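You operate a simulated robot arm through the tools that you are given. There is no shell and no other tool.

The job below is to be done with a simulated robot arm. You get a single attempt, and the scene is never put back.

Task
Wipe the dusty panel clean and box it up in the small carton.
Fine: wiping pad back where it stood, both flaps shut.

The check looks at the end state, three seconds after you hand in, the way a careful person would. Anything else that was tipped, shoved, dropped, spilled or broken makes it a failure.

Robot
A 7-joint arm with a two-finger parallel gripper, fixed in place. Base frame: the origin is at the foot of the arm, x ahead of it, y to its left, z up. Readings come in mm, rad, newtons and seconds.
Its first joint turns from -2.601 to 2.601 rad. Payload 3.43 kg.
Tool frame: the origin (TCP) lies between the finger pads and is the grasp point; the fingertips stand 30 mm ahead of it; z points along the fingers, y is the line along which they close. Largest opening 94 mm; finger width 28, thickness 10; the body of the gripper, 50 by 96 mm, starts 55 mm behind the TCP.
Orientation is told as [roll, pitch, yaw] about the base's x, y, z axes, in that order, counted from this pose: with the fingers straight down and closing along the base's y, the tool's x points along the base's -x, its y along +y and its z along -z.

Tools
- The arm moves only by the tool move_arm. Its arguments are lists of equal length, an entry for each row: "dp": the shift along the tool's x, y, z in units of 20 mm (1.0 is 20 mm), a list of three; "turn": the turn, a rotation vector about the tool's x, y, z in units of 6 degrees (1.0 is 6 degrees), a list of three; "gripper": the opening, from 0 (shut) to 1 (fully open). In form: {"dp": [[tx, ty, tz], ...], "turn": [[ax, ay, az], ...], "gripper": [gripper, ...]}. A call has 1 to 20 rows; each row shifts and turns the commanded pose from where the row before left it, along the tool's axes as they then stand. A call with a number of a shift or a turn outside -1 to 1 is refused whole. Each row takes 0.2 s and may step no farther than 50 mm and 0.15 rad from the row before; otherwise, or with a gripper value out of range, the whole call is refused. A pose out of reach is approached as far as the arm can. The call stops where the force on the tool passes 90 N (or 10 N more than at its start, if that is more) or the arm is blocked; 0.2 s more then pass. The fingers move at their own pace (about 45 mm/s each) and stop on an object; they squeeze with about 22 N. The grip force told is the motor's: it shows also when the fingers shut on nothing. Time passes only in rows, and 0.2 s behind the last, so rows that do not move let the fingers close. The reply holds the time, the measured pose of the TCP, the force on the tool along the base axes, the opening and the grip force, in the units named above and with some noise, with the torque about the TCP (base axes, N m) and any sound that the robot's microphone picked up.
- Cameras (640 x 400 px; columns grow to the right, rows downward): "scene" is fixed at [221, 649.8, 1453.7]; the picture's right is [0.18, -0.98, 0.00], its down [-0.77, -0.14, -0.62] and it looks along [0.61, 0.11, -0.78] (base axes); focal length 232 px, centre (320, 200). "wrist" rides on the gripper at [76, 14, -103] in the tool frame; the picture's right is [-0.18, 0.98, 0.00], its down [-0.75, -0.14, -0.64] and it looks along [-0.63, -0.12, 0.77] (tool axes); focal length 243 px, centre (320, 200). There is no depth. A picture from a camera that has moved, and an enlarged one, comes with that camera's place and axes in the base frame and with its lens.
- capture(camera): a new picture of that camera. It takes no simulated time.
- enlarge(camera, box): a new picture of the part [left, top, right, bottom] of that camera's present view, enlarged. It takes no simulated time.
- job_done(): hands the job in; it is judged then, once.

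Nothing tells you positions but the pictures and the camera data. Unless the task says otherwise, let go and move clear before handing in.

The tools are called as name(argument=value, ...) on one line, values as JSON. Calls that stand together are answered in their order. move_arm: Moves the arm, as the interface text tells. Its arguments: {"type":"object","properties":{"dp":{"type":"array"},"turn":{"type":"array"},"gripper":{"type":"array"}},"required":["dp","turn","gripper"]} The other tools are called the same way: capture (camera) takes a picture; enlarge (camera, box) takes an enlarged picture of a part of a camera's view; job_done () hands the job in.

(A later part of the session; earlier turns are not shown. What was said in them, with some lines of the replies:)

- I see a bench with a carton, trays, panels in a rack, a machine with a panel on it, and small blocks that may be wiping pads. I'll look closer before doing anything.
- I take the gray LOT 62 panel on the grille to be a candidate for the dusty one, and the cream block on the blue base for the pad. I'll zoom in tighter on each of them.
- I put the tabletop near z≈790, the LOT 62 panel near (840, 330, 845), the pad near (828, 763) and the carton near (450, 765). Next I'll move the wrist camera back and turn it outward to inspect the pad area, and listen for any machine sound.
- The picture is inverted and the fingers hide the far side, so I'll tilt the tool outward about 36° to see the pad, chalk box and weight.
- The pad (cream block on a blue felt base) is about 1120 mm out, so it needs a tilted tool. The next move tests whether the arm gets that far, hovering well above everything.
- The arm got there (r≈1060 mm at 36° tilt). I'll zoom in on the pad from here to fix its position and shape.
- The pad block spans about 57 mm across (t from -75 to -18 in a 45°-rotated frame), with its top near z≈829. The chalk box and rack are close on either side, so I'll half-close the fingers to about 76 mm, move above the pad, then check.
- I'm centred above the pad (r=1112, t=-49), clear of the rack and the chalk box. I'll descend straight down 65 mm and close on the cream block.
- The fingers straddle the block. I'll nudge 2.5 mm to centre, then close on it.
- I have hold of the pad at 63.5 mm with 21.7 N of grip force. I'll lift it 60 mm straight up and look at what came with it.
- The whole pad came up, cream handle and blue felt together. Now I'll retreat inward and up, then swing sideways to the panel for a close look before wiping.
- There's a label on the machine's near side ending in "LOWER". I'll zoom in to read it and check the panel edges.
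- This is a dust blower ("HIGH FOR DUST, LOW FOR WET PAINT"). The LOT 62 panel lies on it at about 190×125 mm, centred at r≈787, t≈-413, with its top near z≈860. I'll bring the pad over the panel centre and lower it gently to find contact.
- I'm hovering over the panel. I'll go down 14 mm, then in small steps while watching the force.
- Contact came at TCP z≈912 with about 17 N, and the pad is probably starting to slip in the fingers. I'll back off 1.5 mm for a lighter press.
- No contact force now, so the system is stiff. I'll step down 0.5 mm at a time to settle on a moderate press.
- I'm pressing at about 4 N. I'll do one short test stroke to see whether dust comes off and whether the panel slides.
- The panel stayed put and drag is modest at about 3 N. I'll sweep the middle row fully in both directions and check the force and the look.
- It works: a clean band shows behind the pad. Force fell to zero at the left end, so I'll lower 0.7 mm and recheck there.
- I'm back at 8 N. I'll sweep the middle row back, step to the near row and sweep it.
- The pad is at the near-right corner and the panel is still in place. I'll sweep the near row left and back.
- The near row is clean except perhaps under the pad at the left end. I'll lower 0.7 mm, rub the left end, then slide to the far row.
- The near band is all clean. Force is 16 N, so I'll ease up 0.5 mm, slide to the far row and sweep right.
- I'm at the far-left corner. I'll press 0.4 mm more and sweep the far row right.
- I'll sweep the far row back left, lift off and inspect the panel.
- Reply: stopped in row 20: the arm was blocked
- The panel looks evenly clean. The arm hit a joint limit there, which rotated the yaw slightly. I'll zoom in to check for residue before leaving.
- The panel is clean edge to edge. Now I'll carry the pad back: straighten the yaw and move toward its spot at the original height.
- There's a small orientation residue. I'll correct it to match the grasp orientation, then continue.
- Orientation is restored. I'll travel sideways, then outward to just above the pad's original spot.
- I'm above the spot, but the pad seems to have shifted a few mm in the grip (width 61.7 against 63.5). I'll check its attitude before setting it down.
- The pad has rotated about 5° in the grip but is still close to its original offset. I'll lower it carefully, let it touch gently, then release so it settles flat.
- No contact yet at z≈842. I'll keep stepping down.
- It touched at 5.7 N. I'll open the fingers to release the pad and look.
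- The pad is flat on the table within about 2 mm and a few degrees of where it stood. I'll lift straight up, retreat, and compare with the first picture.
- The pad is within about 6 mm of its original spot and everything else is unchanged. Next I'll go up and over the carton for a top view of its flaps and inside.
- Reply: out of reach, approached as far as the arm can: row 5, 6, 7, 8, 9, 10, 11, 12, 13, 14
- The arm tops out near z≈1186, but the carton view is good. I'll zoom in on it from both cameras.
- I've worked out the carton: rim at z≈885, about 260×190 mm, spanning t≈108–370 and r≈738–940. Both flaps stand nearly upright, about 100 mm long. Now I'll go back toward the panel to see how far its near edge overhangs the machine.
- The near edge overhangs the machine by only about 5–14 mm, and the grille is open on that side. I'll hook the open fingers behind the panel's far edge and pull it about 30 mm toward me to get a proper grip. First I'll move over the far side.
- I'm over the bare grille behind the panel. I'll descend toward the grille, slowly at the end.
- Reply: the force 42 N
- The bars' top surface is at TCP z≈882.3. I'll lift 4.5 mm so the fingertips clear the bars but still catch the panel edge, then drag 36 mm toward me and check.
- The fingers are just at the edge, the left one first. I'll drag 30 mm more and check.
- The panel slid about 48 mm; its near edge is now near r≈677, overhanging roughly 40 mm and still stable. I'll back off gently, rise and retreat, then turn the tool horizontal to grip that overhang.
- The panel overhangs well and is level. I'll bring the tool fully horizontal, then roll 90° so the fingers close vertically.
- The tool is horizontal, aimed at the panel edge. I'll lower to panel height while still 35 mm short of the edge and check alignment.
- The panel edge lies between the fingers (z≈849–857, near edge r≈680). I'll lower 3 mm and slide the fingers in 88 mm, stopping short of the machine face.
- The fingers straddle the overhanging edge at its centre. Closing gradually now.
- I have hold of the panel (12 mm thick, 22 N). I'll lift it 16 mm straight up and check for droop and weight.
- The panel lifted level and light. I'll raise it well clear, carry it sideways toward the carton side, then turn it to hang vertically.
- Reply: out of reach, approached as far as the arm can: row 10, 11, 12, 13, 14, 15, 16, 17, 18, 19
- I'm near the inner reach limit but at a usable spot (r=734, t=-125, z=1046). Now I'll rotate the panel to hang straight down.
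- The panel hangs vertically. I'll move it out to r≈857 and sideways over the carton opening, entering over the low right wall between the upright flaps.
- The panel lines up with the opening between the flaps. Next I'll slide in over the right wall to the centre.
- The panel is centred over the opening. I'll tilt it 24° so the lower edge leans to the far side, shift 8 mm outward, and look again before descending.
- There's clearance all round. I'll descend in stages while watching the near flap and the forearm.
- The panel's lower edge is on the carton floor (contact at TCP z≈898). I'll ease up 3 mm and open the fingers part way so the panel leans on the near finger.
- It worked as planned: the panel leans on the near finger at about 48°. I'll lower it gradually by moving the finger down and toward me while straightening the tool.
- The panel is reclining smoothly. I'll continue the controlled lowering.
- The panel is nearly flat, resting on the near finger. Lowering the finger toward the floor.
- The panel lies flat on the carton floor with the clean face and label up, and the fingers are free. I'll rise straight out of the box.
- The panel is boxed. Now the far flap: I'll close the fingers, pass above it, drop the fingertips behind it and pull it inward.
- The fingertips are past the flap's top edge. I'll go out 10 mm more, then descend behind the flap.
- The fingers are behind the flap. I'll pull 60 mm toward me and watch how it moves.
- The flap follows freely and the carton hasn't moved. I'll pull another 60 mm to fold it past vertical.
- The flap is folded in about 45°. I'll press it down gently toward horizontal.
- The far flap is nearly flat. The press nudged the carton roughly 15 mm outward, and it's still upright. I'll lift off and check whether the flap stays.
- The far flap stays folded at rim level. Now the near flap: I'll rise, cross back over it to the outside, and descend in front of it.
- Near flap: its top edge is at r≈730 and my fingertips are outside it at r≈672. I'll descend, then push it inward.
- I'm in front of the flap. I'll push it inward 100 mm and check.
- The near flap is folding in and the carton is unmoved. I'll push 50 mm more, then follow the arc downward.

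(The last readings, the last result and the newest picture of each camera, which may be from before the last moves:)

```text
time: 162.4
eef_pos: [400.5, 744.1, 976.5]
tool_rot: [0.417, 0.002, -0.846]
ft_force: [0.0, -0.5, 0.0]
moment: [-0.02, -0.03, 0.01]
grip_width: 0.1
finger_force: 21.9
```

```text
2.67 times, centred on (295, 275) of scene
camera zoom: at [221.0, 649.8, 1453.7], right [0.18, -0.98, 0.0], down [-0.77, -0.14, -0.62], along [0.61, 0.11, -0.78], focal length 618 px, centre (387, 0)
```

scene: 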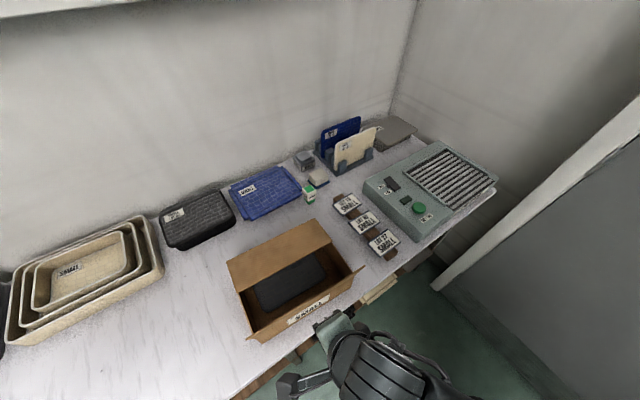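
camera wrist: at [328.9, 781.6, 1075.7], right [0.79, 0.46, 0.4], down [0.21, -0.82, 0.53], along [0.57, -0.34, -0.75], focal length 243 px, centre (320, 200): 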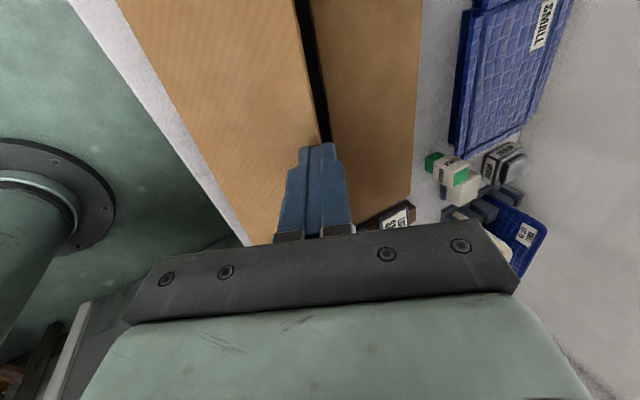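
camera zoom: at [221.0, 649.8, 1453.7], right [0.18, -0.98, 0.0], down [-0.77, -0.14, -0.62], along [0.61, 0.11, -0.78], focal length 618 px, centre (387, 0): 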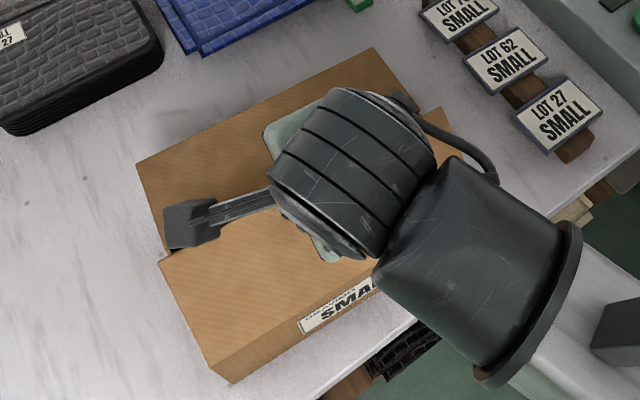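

Now pressing it down along its arc onto the far flap.

move_arm(dp=[[0, -0.12, 0.516], [0, -0.12, 0.516], [0, -0.12, 0.516], [0, -0.12, 0.516], [0, 0, 0]], turn=[[0, 0, 0], [0, 0, 0], [0, 0, 0], [0, 0, 0], [0, 0, 0]], gripper=[0, 0, 0, 0, 0])

capture(camera="wrist")

enlarge(camera="scene", box=[210, 200, 380, 350])

```text
time: 163.6
eef_pos: [406.8, 747.4, 934.2]
tool_rot: [0.417, 0.0, -0.844]
ft_force: [0.8, -0.8, -0.7]
moment: [-0.07, 0.04, -0.02]
grip_width: 0.1
finger_force: 21.6
```

```text
taken
camera wrist: at [335.4, 786.9, 1033.9], right [0.79, 0.46, 0.4], down [0.21, -0.82, 0.53], along [0.57, -0.34, -0.75], focal length 243 px, centre (320, 200)
```

wrist: 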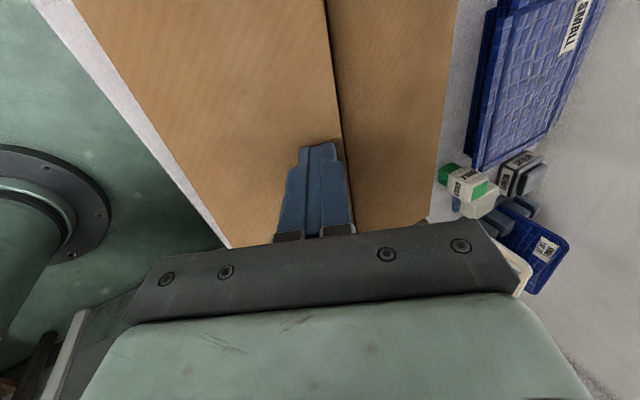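

```text
2.67 times, centred on (295, 275) of scene
camera zoom: at [221.0, 649.8, 1453.7], right [0.18, -0.98, 0.0], down [-0.77, -0.14, -0.62], along [0.61, 0.11, -0.78], focal length 618 px, centre (387, 0)
```

zoom: 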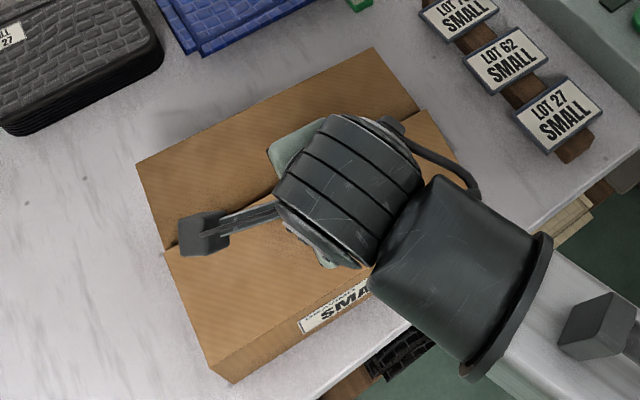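

Almost flat. I'll step down gently until I feel the flap seat.

move_arm(dp=[[0, -0.1, 0.228], [0, 0, 0]], turn=[[0, 0, 0], [0, 0, 0]], gripper=[0, 0])

move_arm(dp=[[0, -0.08, 0.183], [0, 0, 0]], turn=[[0, 0, 0], [0, 0, 0]], gripper=[0, 0])

move_arm(dp=[[0, -0.06, 0.137], [0, 0, 0]], turn=[[0, 0, 0], [0, 0, 0]], gripper=[0, 0])

enlarge(camera="scene", box=[210, 200, 380, 350])

enlarge(camera="wrist", box=[200, 0, 480, 230])

```text
time: 164.2
eef_pos: [406.5, 748.6, 929.8]
tool_rot: [0.418, 0.002, -0.845]
ft_force: [0.1, 0.7, -0.3]
moment: [-0.01, -0.05, -0.01]
grip_width: 0.0
finger_force: 22.3
```

```text
time: 164.8
eef_pos: [407.7, 748.9, 925.6]
tool_rot: [0.418, 0.003, -0.845]
ft_force: [-0.1, -0.7, 0.1]
moment: [0.04, 0.01, 0.0]
grip_width: 0.0
finger_force: 21.6
```

```text
time: 165.4
eef_pos: [406.7, 749.0, 922.8]
tool_rot: [0.417, 0.001, -0.845]
ft_force: [0.7, 0.0, 0.4]
moment: [-0.02, -0.05, -0.01]
grip_width: 0.0
finger_force: 21.6
```

```text
2.67 times, centred on (295, 275) of scene
camera zoom: at [221.0, 649.8, 1453.7], right [0.18, -0.98, 0.0], down [-0.77, -0.14, -0.62], along [0.61, 0.11, -0.78], focal length 618 px, centre (387, 0)
```

zoom: 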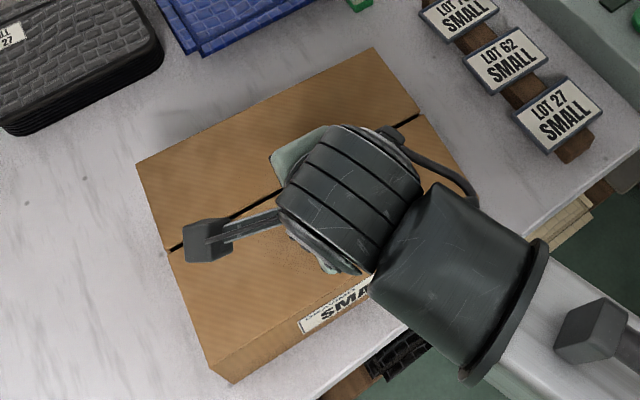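

```text
1.74 times, centred on (340, 115) of wrist
camera zoom: at [335.1, 786.7, 1021.8], right [0.79, 0.46, 0.4], down [0.21, -0.82, 0.53], along [0.57, -0.34, -0.75], focal length 422 px, centre (285, 348)
```

zoom: 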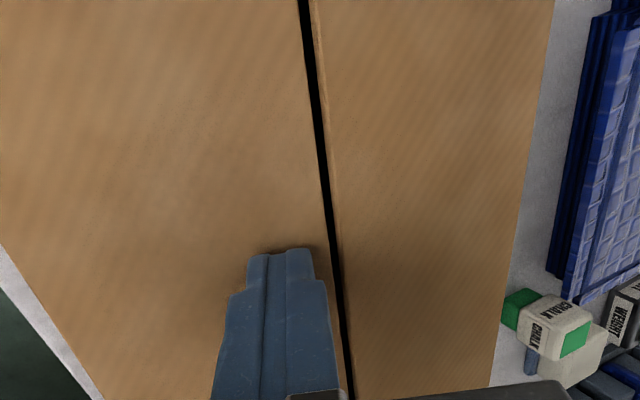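

Both flaps look nearly shut with a thin gap between. I'll lift off and inspect from above.

move_arm(dp=[[0, 0.407, -0.9135], [0, 0.407, -0.9135], [0, 0.407, -0.9135], [0, 0.407, -0.9135], [0, 0.407, -0.9135], [0, -0.9135, -0.407], [0, -0.9135, -0.407], [0, -0.9135, -0.407], [0, -0.9135, -0.407], [0, -0.9135, -0.407], [0, -0.9135, -0.407], [0, -0.9135, -0.407], [0, 0, 0]], turn=[[0, 0, 0], [0, 0, 0], [0, 0, 0], [0, 0, 0], [0, 0, 0], [0, 0, 0], [0, 0, 0], [0, 0, 0], [0, 0, 0], [0, 0, 0], [0, 0, 0], [0, 0, 0], [0, 0, 0]], gripper=[0, 0, 0, 0, 0, 0, 0, 0, 0, 0, 0, 0, 0])

enlarge(camera="scene", box=[210, 200, 380, 350])

enlarge(camera="wrist", box=[240, 0, 480, 230])

capture(camera="scene")

```text
time: 168.2
eef_pos: [302.5, 656.7, 1023.7]
tool_rot: [0.417, 0.003, -0.844]
ft_force: [-0.1, -0.7, 0.3]
moment: [-0.01, 0.02, 0.01]
grip_width: 0.1
finger_force: 22.2
```

```text
2.67 times, centred on (295, 275) of scene
camera zoom: at [221.0, 649.8, 1453.7], right [0.18, -0.98, 0.0], down [-0.77, -0.14, -0.62], along [0.61, 0.11, -0.78], focal length 618 px, centre (387, 0)
```

zoom: 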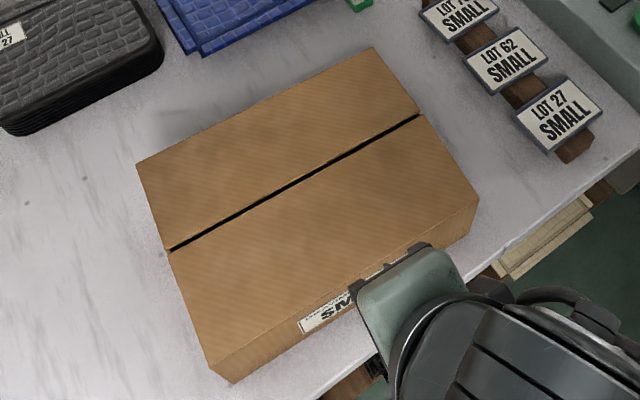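

```text
1.74 times, centred on (360, 115) of wrist
camera zoom: at [230.4, 693.5, 1122.5], right [0.79, 0.46, 0.4], down [0.21, -0.82, 0.53], along [0.57, -0.34, -0.75], focal length 422 px, centre (250, 348)
```

zoom: 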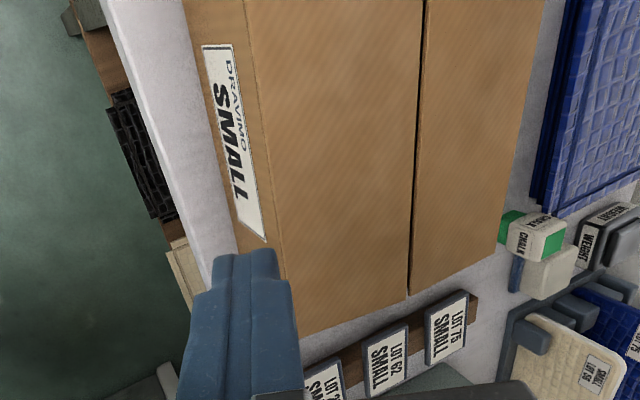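

```text
taken
```

scene: 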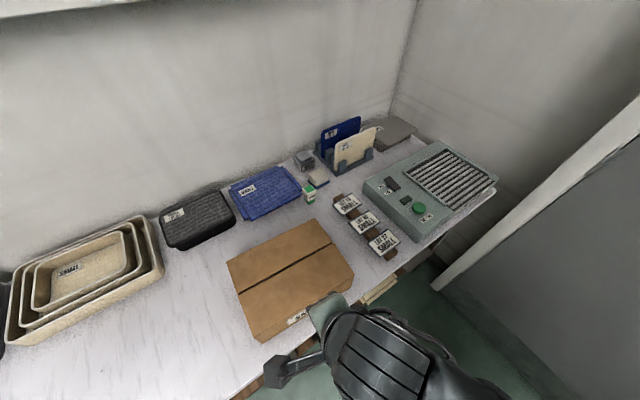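

Both flaps lie along the rim line. To be sure they're fully seated, I'll press both at once with slightly open fingers straddling the seam, tool vertical.

move_arm(dp=[[0, 0, 0], [0, 0, 0], [0, 0, 0], [0, 0, 0], [0, 0.875, 0], [0, 0.875, 0], [0, 0.875, 0], [0, 0.875, 0], [0, 0.875, 0], [0, 0.875, 0], [0, 0.875, 0], [0, 0.875, 0], [0, 0.875, 0], [0, 0.875, 0], [0, 0, 0]], turn=[[1, 0, 0], [1, 0, 0], [1, 0, 0], [1, 0, 0], [0, 0, 0], [0, 0, 0], [0, 0, 0], [0, 0, 0], [0, 0, 0], [0, 0, 0], [0, 0, 0], [0, 0, 0], [0, 0, 0], [0, 0, 0], [0, 0, 0]], gripper=[0.2, 0.45, 0.45, 0.45, 0.45, 0.45, 0.45, 0.45, 0.45, 0.45, 0.45, 0.45, 0.45, 0.45, 0.45])

move_arm(dp=[[0, 0, 0.9], [0, 0, 0.9], [0, 0, 0.9], [0, 0, 0.9], [0, 0, 0.9], [0, 0, 0]], turn=[[0, 0, 0], [0, 0, 0], [0, 0, 0], [0, 0, 0], [0, 0, 0], [0, 0, 0]], gripper=[0.45, 0.45, 0.45, 0.45, 0.45, 0.45])

capture(camera="wrist")

enlarge(camera="scene", box=[210, 200, 380, 350])

```text
time: 171.4
eef_pos: [432.0, 772.5, 1022.1]
tool_rot: [0.0, 0.003, -0.845]
ft_force: [-0.3, -0.1, -0.1]
moment: [-0.03, -0.01, 0.0]
grip_width: 42.2
finger_force: 0.0
```

```text
time: 172.8
eef_pos: [433.1, 771.8, 932.3]
tool_rot: [0.0, 0.001, -0.845]
ft_force: [-0.3, -0.5, -0.1]
moment: [0.02, 0.02, 0.02]
grip_width: 42.5
finger_force: 0.1
```

```text
taken
camera wrist: at [392.9, 839.0, 1034.8], right [0.86, 0.52, 0.0], down [0.4, -0.66, 0.64], along [0.33, -0.55, -0.77], focal length 243 px, centre (320, 200)
```

wrist: 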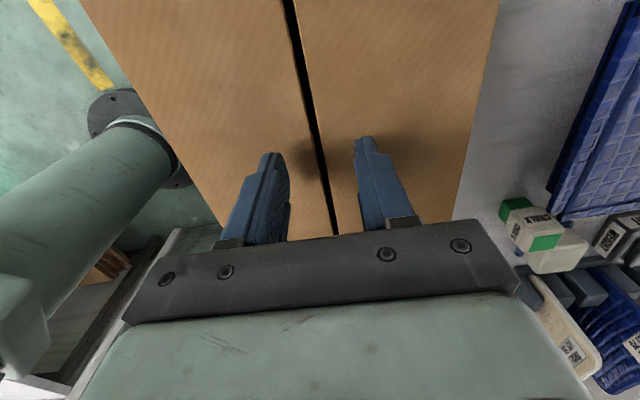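

```text
2.67 times, centred on (295, 275) of scene
camera zoom: at [221.0, 649.8, 1453.7], right [0.18, -0.98, 0.0], down [-0.77, -0.14, -0.62], along [0.61, 0.11, -0.78], focal length 618 px, centre (387, 0)
```

zoom: 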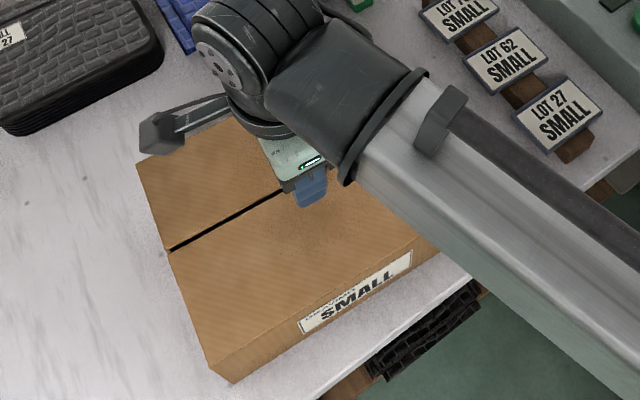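

The fingers straddle the seam. I'll step down gently until the flaps resist.

move_arm(dp=[[0, 0, 0.2], [0, 0, 0.1], [0, 0, 0]], turn=[[0, 0, 0], [0, 0, 0], [0, 0, 0]], gripper=[0.45, 0.45, 0.45])

move_arm(dp=[[0, 0, 0.1], [0, 0, 0]], turn=[[0, 0, 0], [0, 0, 0]], gripper=[0.45, 0.45])

move_arm(dp=[[0, 0, 0.1], [0, 0, 0]], turn=[[0, 0, 0], [0, 0, 0]], gripper=[0.45, 0.45])

move_arm(dp=[[0, 0, 0.1], [0, 0, 0]], turn=[[0, 0, 0], [0, 0, 0]], gripper=[0.45, 0.45])

```text
time: 173.6
eef_pos: [432.5, 771.4, 925.3]
tool_rot: [-0.002, 0.003, -0.846]
ft_force: [-0.1, 0.4, 0.7]
moment: [0.02, 0.01, 0.03]
grip_width: 42.5
finger_force: 0.0
```

```text
time: 174.2
eef_pos: [431.9, 772.3, 925.2]
tool_rot: [-0.003, 0.002, -0.845]
ft_force: [0.7, -0.2, -0.8]
moment: [-0.04, 0.03, 0.0]
grip_width: 42.5
finger_force: 0.1
```

```text
time: 174.8
eef_pos: [431.7, 772.9, 922.1]
tool_rot: [-0.003, 0.002, -0.844]
ft_force: [-0.1, 0.1, 0.2]
moment: [0.02, 0.03, 0.01]
grip_width: 42.3
finger_force: 0.2
```

```text
time: 175.4
eef_pos: [433.2, 773.1, 919.5]
tool_rot: [-0.002, 0.001, -0.845]
ft_force: [-0.2, -0.8, 0.1]
moment: [0.02, 0.02, 0.03]
grip_width: 42.2
finger_force: 0.0
```

move_arm(dp=[[0, 0, 0.1], [0, 0, 0]], turn=[[0, 0, 0], [0, 0, 0]], gripper=[0.45, 0.45])

move_arm(dp=[[0, 0, 0.1], [0, 0, 0]], turn=[[0, 0, 0], [0, 0, 0]], gripper=[0.45, 0.45])

enlarge(camera="scene", box=[210, 200, 380, 350])

enlarge(camera="wrist", box=[200, 0, 480, 230])

```text
time: 176.0
eef_pos: [432.1, 771.7, 917.4]
tool_rot: [-0.001, 0.0, -0.843]
ft_force: [-0.6, -0.5, -0.8]
moment: [-0.01, 0.01, 0.0]
grip_width: 42.3
finger_force: 0.1
```

```text
time: 176.6
eef_pos: [432.5, 772.4, 916.9]
tool_rot: [-0.002, 0.002, -0.847]
ft_force: [0.5, 0.0, 0.3]
moment: [0.0, 0.0, -0.02]
grip_width: 42.3
finger_force: 0.1
```

```text
2.67 times, centred on (295, 275) of scene
camera zoom: at [221.0, 649.8, 1453.7], right [0.18, -0.98, 0.0], down [-0.77, -0.14, -0.62], along [0.61, 0.11, -0.78], focal length 618 px, centre (387, 0)
```

zoom: 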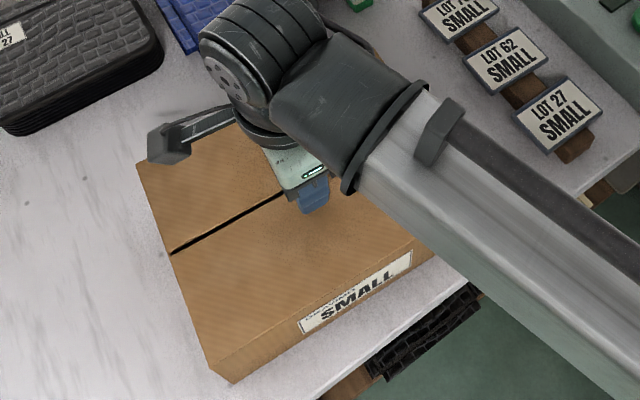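

```text
1.74 times, centred on (340, 115) of wrist
camera zoom: at [393.1, 838.2, 1018.4], right [0.86, 0.52, 0.0], down [0.4, -0.66, 0.64], along [0.33, -0.55, -0.77], focal length 422 px, centre (285, 348)
```

zoom: 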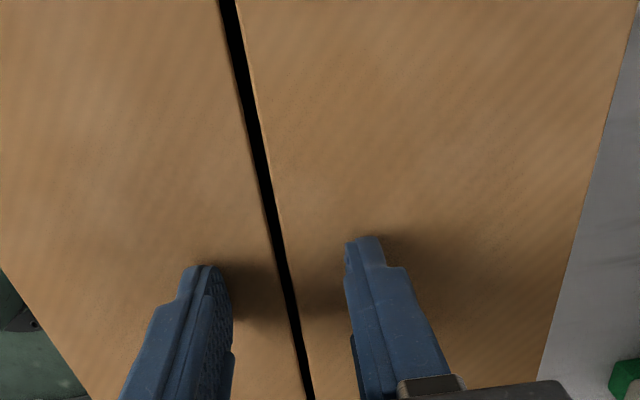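

move_arm(dp=[[0, 0, 0.1], [0, 0, 0]], turn=[[0, 0, 0], [0, 0, 0]], gripper=[0.45, 0.45])

move_arm(dp=[[0, 0, 0.1], [0, 0, 0]], turn=[[0, 0, 0], [0, 0, 0]], gripper=[0.45, 0.45])

enlarge(camera="scene", box=[220, 220, 300, 310])

enlarge(camera="wrist", box=[200, 0, 480, 230])

```text
time: 177.2
eef_pos: [432.6, 772.5, 914.1]
tool_rot: [0.001, 0.002, -0.845]
ft_force: [1.0, -1.1, 5.0]
moment: [0.0, -0.09, 0.01]
grip_width: 42.2
finger_force: 0.2
```

```text
time: 177.8
eef_pos: [432.0, 772.9, 913.1]
tool_rot: [0.003, 0.002, -0.846]
ft_force: [1.9, 1.3, 24.2]
moment: [-0.06, -0.1, 0.03]
grip_width: 42.3
finger_force: 0.1
```

```text
4.44 times, centred on (260, 265) of scene
camera zoom: at [221.0, 649.8, 1453.7], right [0.18, -0.98, 0.0], down [-0.77, -0.14, -0.62], along [0.61, 0.11, -0.78], focal length 1031 px, centre (587, -89)
```

zoom: 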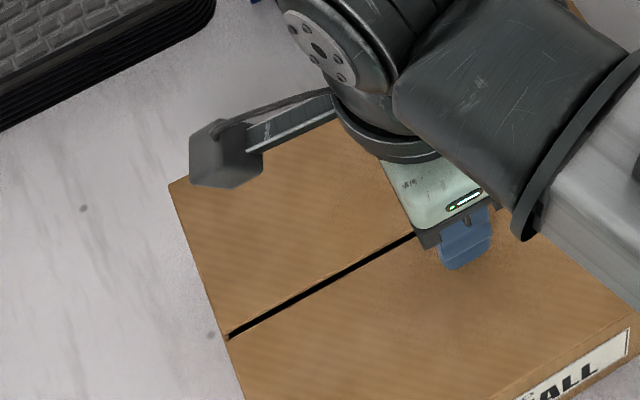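

```text
1.74 times, centred on (340, 115) of wrist
camera zoom: at [392.9, 838.1, 1016.0], right [0.86, 0.52, 0.0], down [0.4, -0.66, 0.64], along [0.33, -0.55, -0.77], focal length 422 px, centre (285, 348)
```

zoom: 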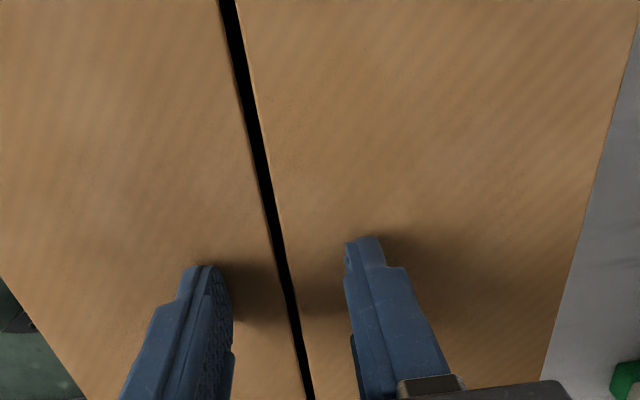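

Firm resistance (24 N), so both flaps are fully seated. I'll lift off, retreat clear and do a final inspection.

move_arm(dp=[[0, 0, -0.3], [0, 0, -0.9], [0, 0, -0.9], [0, 0, -0.9], [0, 0, -0.9], [0, 0, -0.9], [0, 0, -0.9], [0, -0.9, 0], [0, -0.9, 0], [0, -0.9, 0], [0, -0.9, 0], [0, -0.9, 0], [0, -0.9, 0], [0, -0.9, 0], [0, -0.9, 0], [0, 0, 0]], turn=[[0, 0, 0], [0, 0, 0], [0, 0, 0], [0, 0, 0], [0, 0, 0], [0, 0, 0], [0, 0, 0], [0, 0, 0], [0, 0, 0], [0, 0, 0], [0, 0, 0], [0, 0, 0], [0, 0, 0], [0, 0, 0], [0, 0, 0], [0, 0, 0]], gripper=[0.45, 0.45, 0.45, 0.45, 0.45, 0.45, 0.45, 0.45, 0.45, 0.45, 0.45, 0.45, 0.45, 0.45, 0.45, 0.45])

capture(camera="scene")

enlarge(camera="scene", box=[210, 200, 380, 350])

enlarge(camera="scene", box=[280, 110, 510, 260])

capture(camera="wrist")

```text
time: 181.2
eef_pos: [323.6, 677.4, 1026.1]
tool_rot: [-0.002, 0.002, -0.844]
ft_force: [-0.4, 0.2, 0.0]
moment: [-0.02, -0.05, -0.02]
grip_width: 42.0
finger_force: 0.0
```

```text
taken
```

scene: 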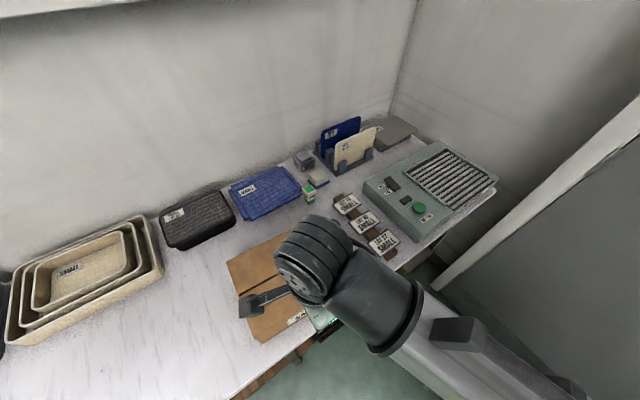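

```text
2.67 times, centred on (295, 275) of scene
camera zoom: at [221.0, 649.8, 1453.7], right [0.18, -0.98, 0.0], down [-0.77, -0.14, -0.62], along [0.61, 0.11, -0.78], focal length 618 px, centre (387, 0)
```

zoom: 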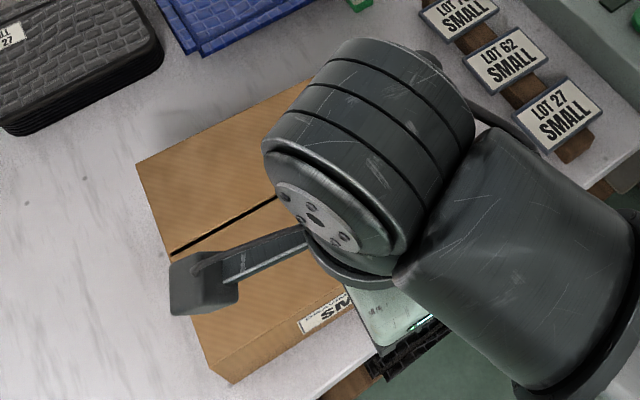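

```text
2.67 times, centred on (395, 185) of scene
camera zoom: at [221.0, 649.8, 1453.7], right [0.18, -0.98, 0.0], down [-0.77, -0.14, -0.62], along [0.61, 0.11, -0.78], focal length 618 px, centre (120, 240)
```

zoom: 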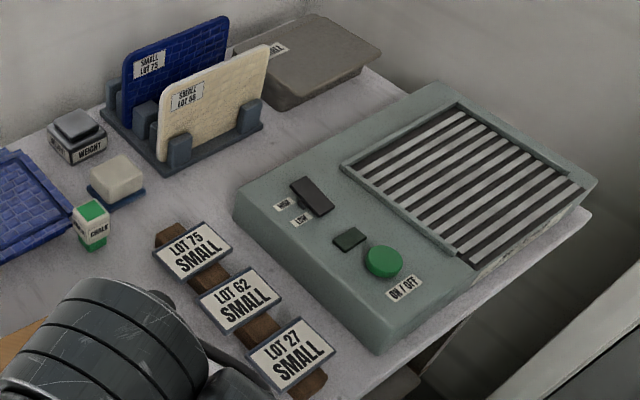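

```text
taken
camera wrist: at [285.1, 742.8, 1128.9], right [0.86, 0.52, 0.0], down [0.4, -0.66, 0.64], along [0.33, -0.55, -0.77], focal length 243 px, centre (320, 200)
```

wrist: 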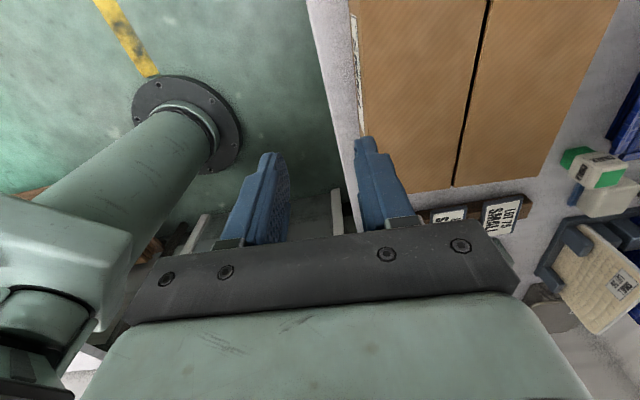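

The panel is wiped and lying flat in the carton, and both flaps are shut. The pad is back within about 7 mm of its spot, the other items look untouched, and the arm is clear, so I'm handing in.

job_done()

```text
The job is handed in.
```

I wiped the LOT 62 panel clean and laid it flat in the small carton, clean side up. Both flaps are pressed shut, and I've handed the job in. The check result hasn't come back.

- **Pad:** it's back on the table about 7 mm from its original spot and turned by a few degrees.
- **Carton:** it slid about 10–15 mm toward the wall while I folded the far flap. It stayed upright and touched nothing.
- **Everything else:** the other items look unmoved in the final pictures. I left the blower's switches alone, and the arm is clear of the carton.
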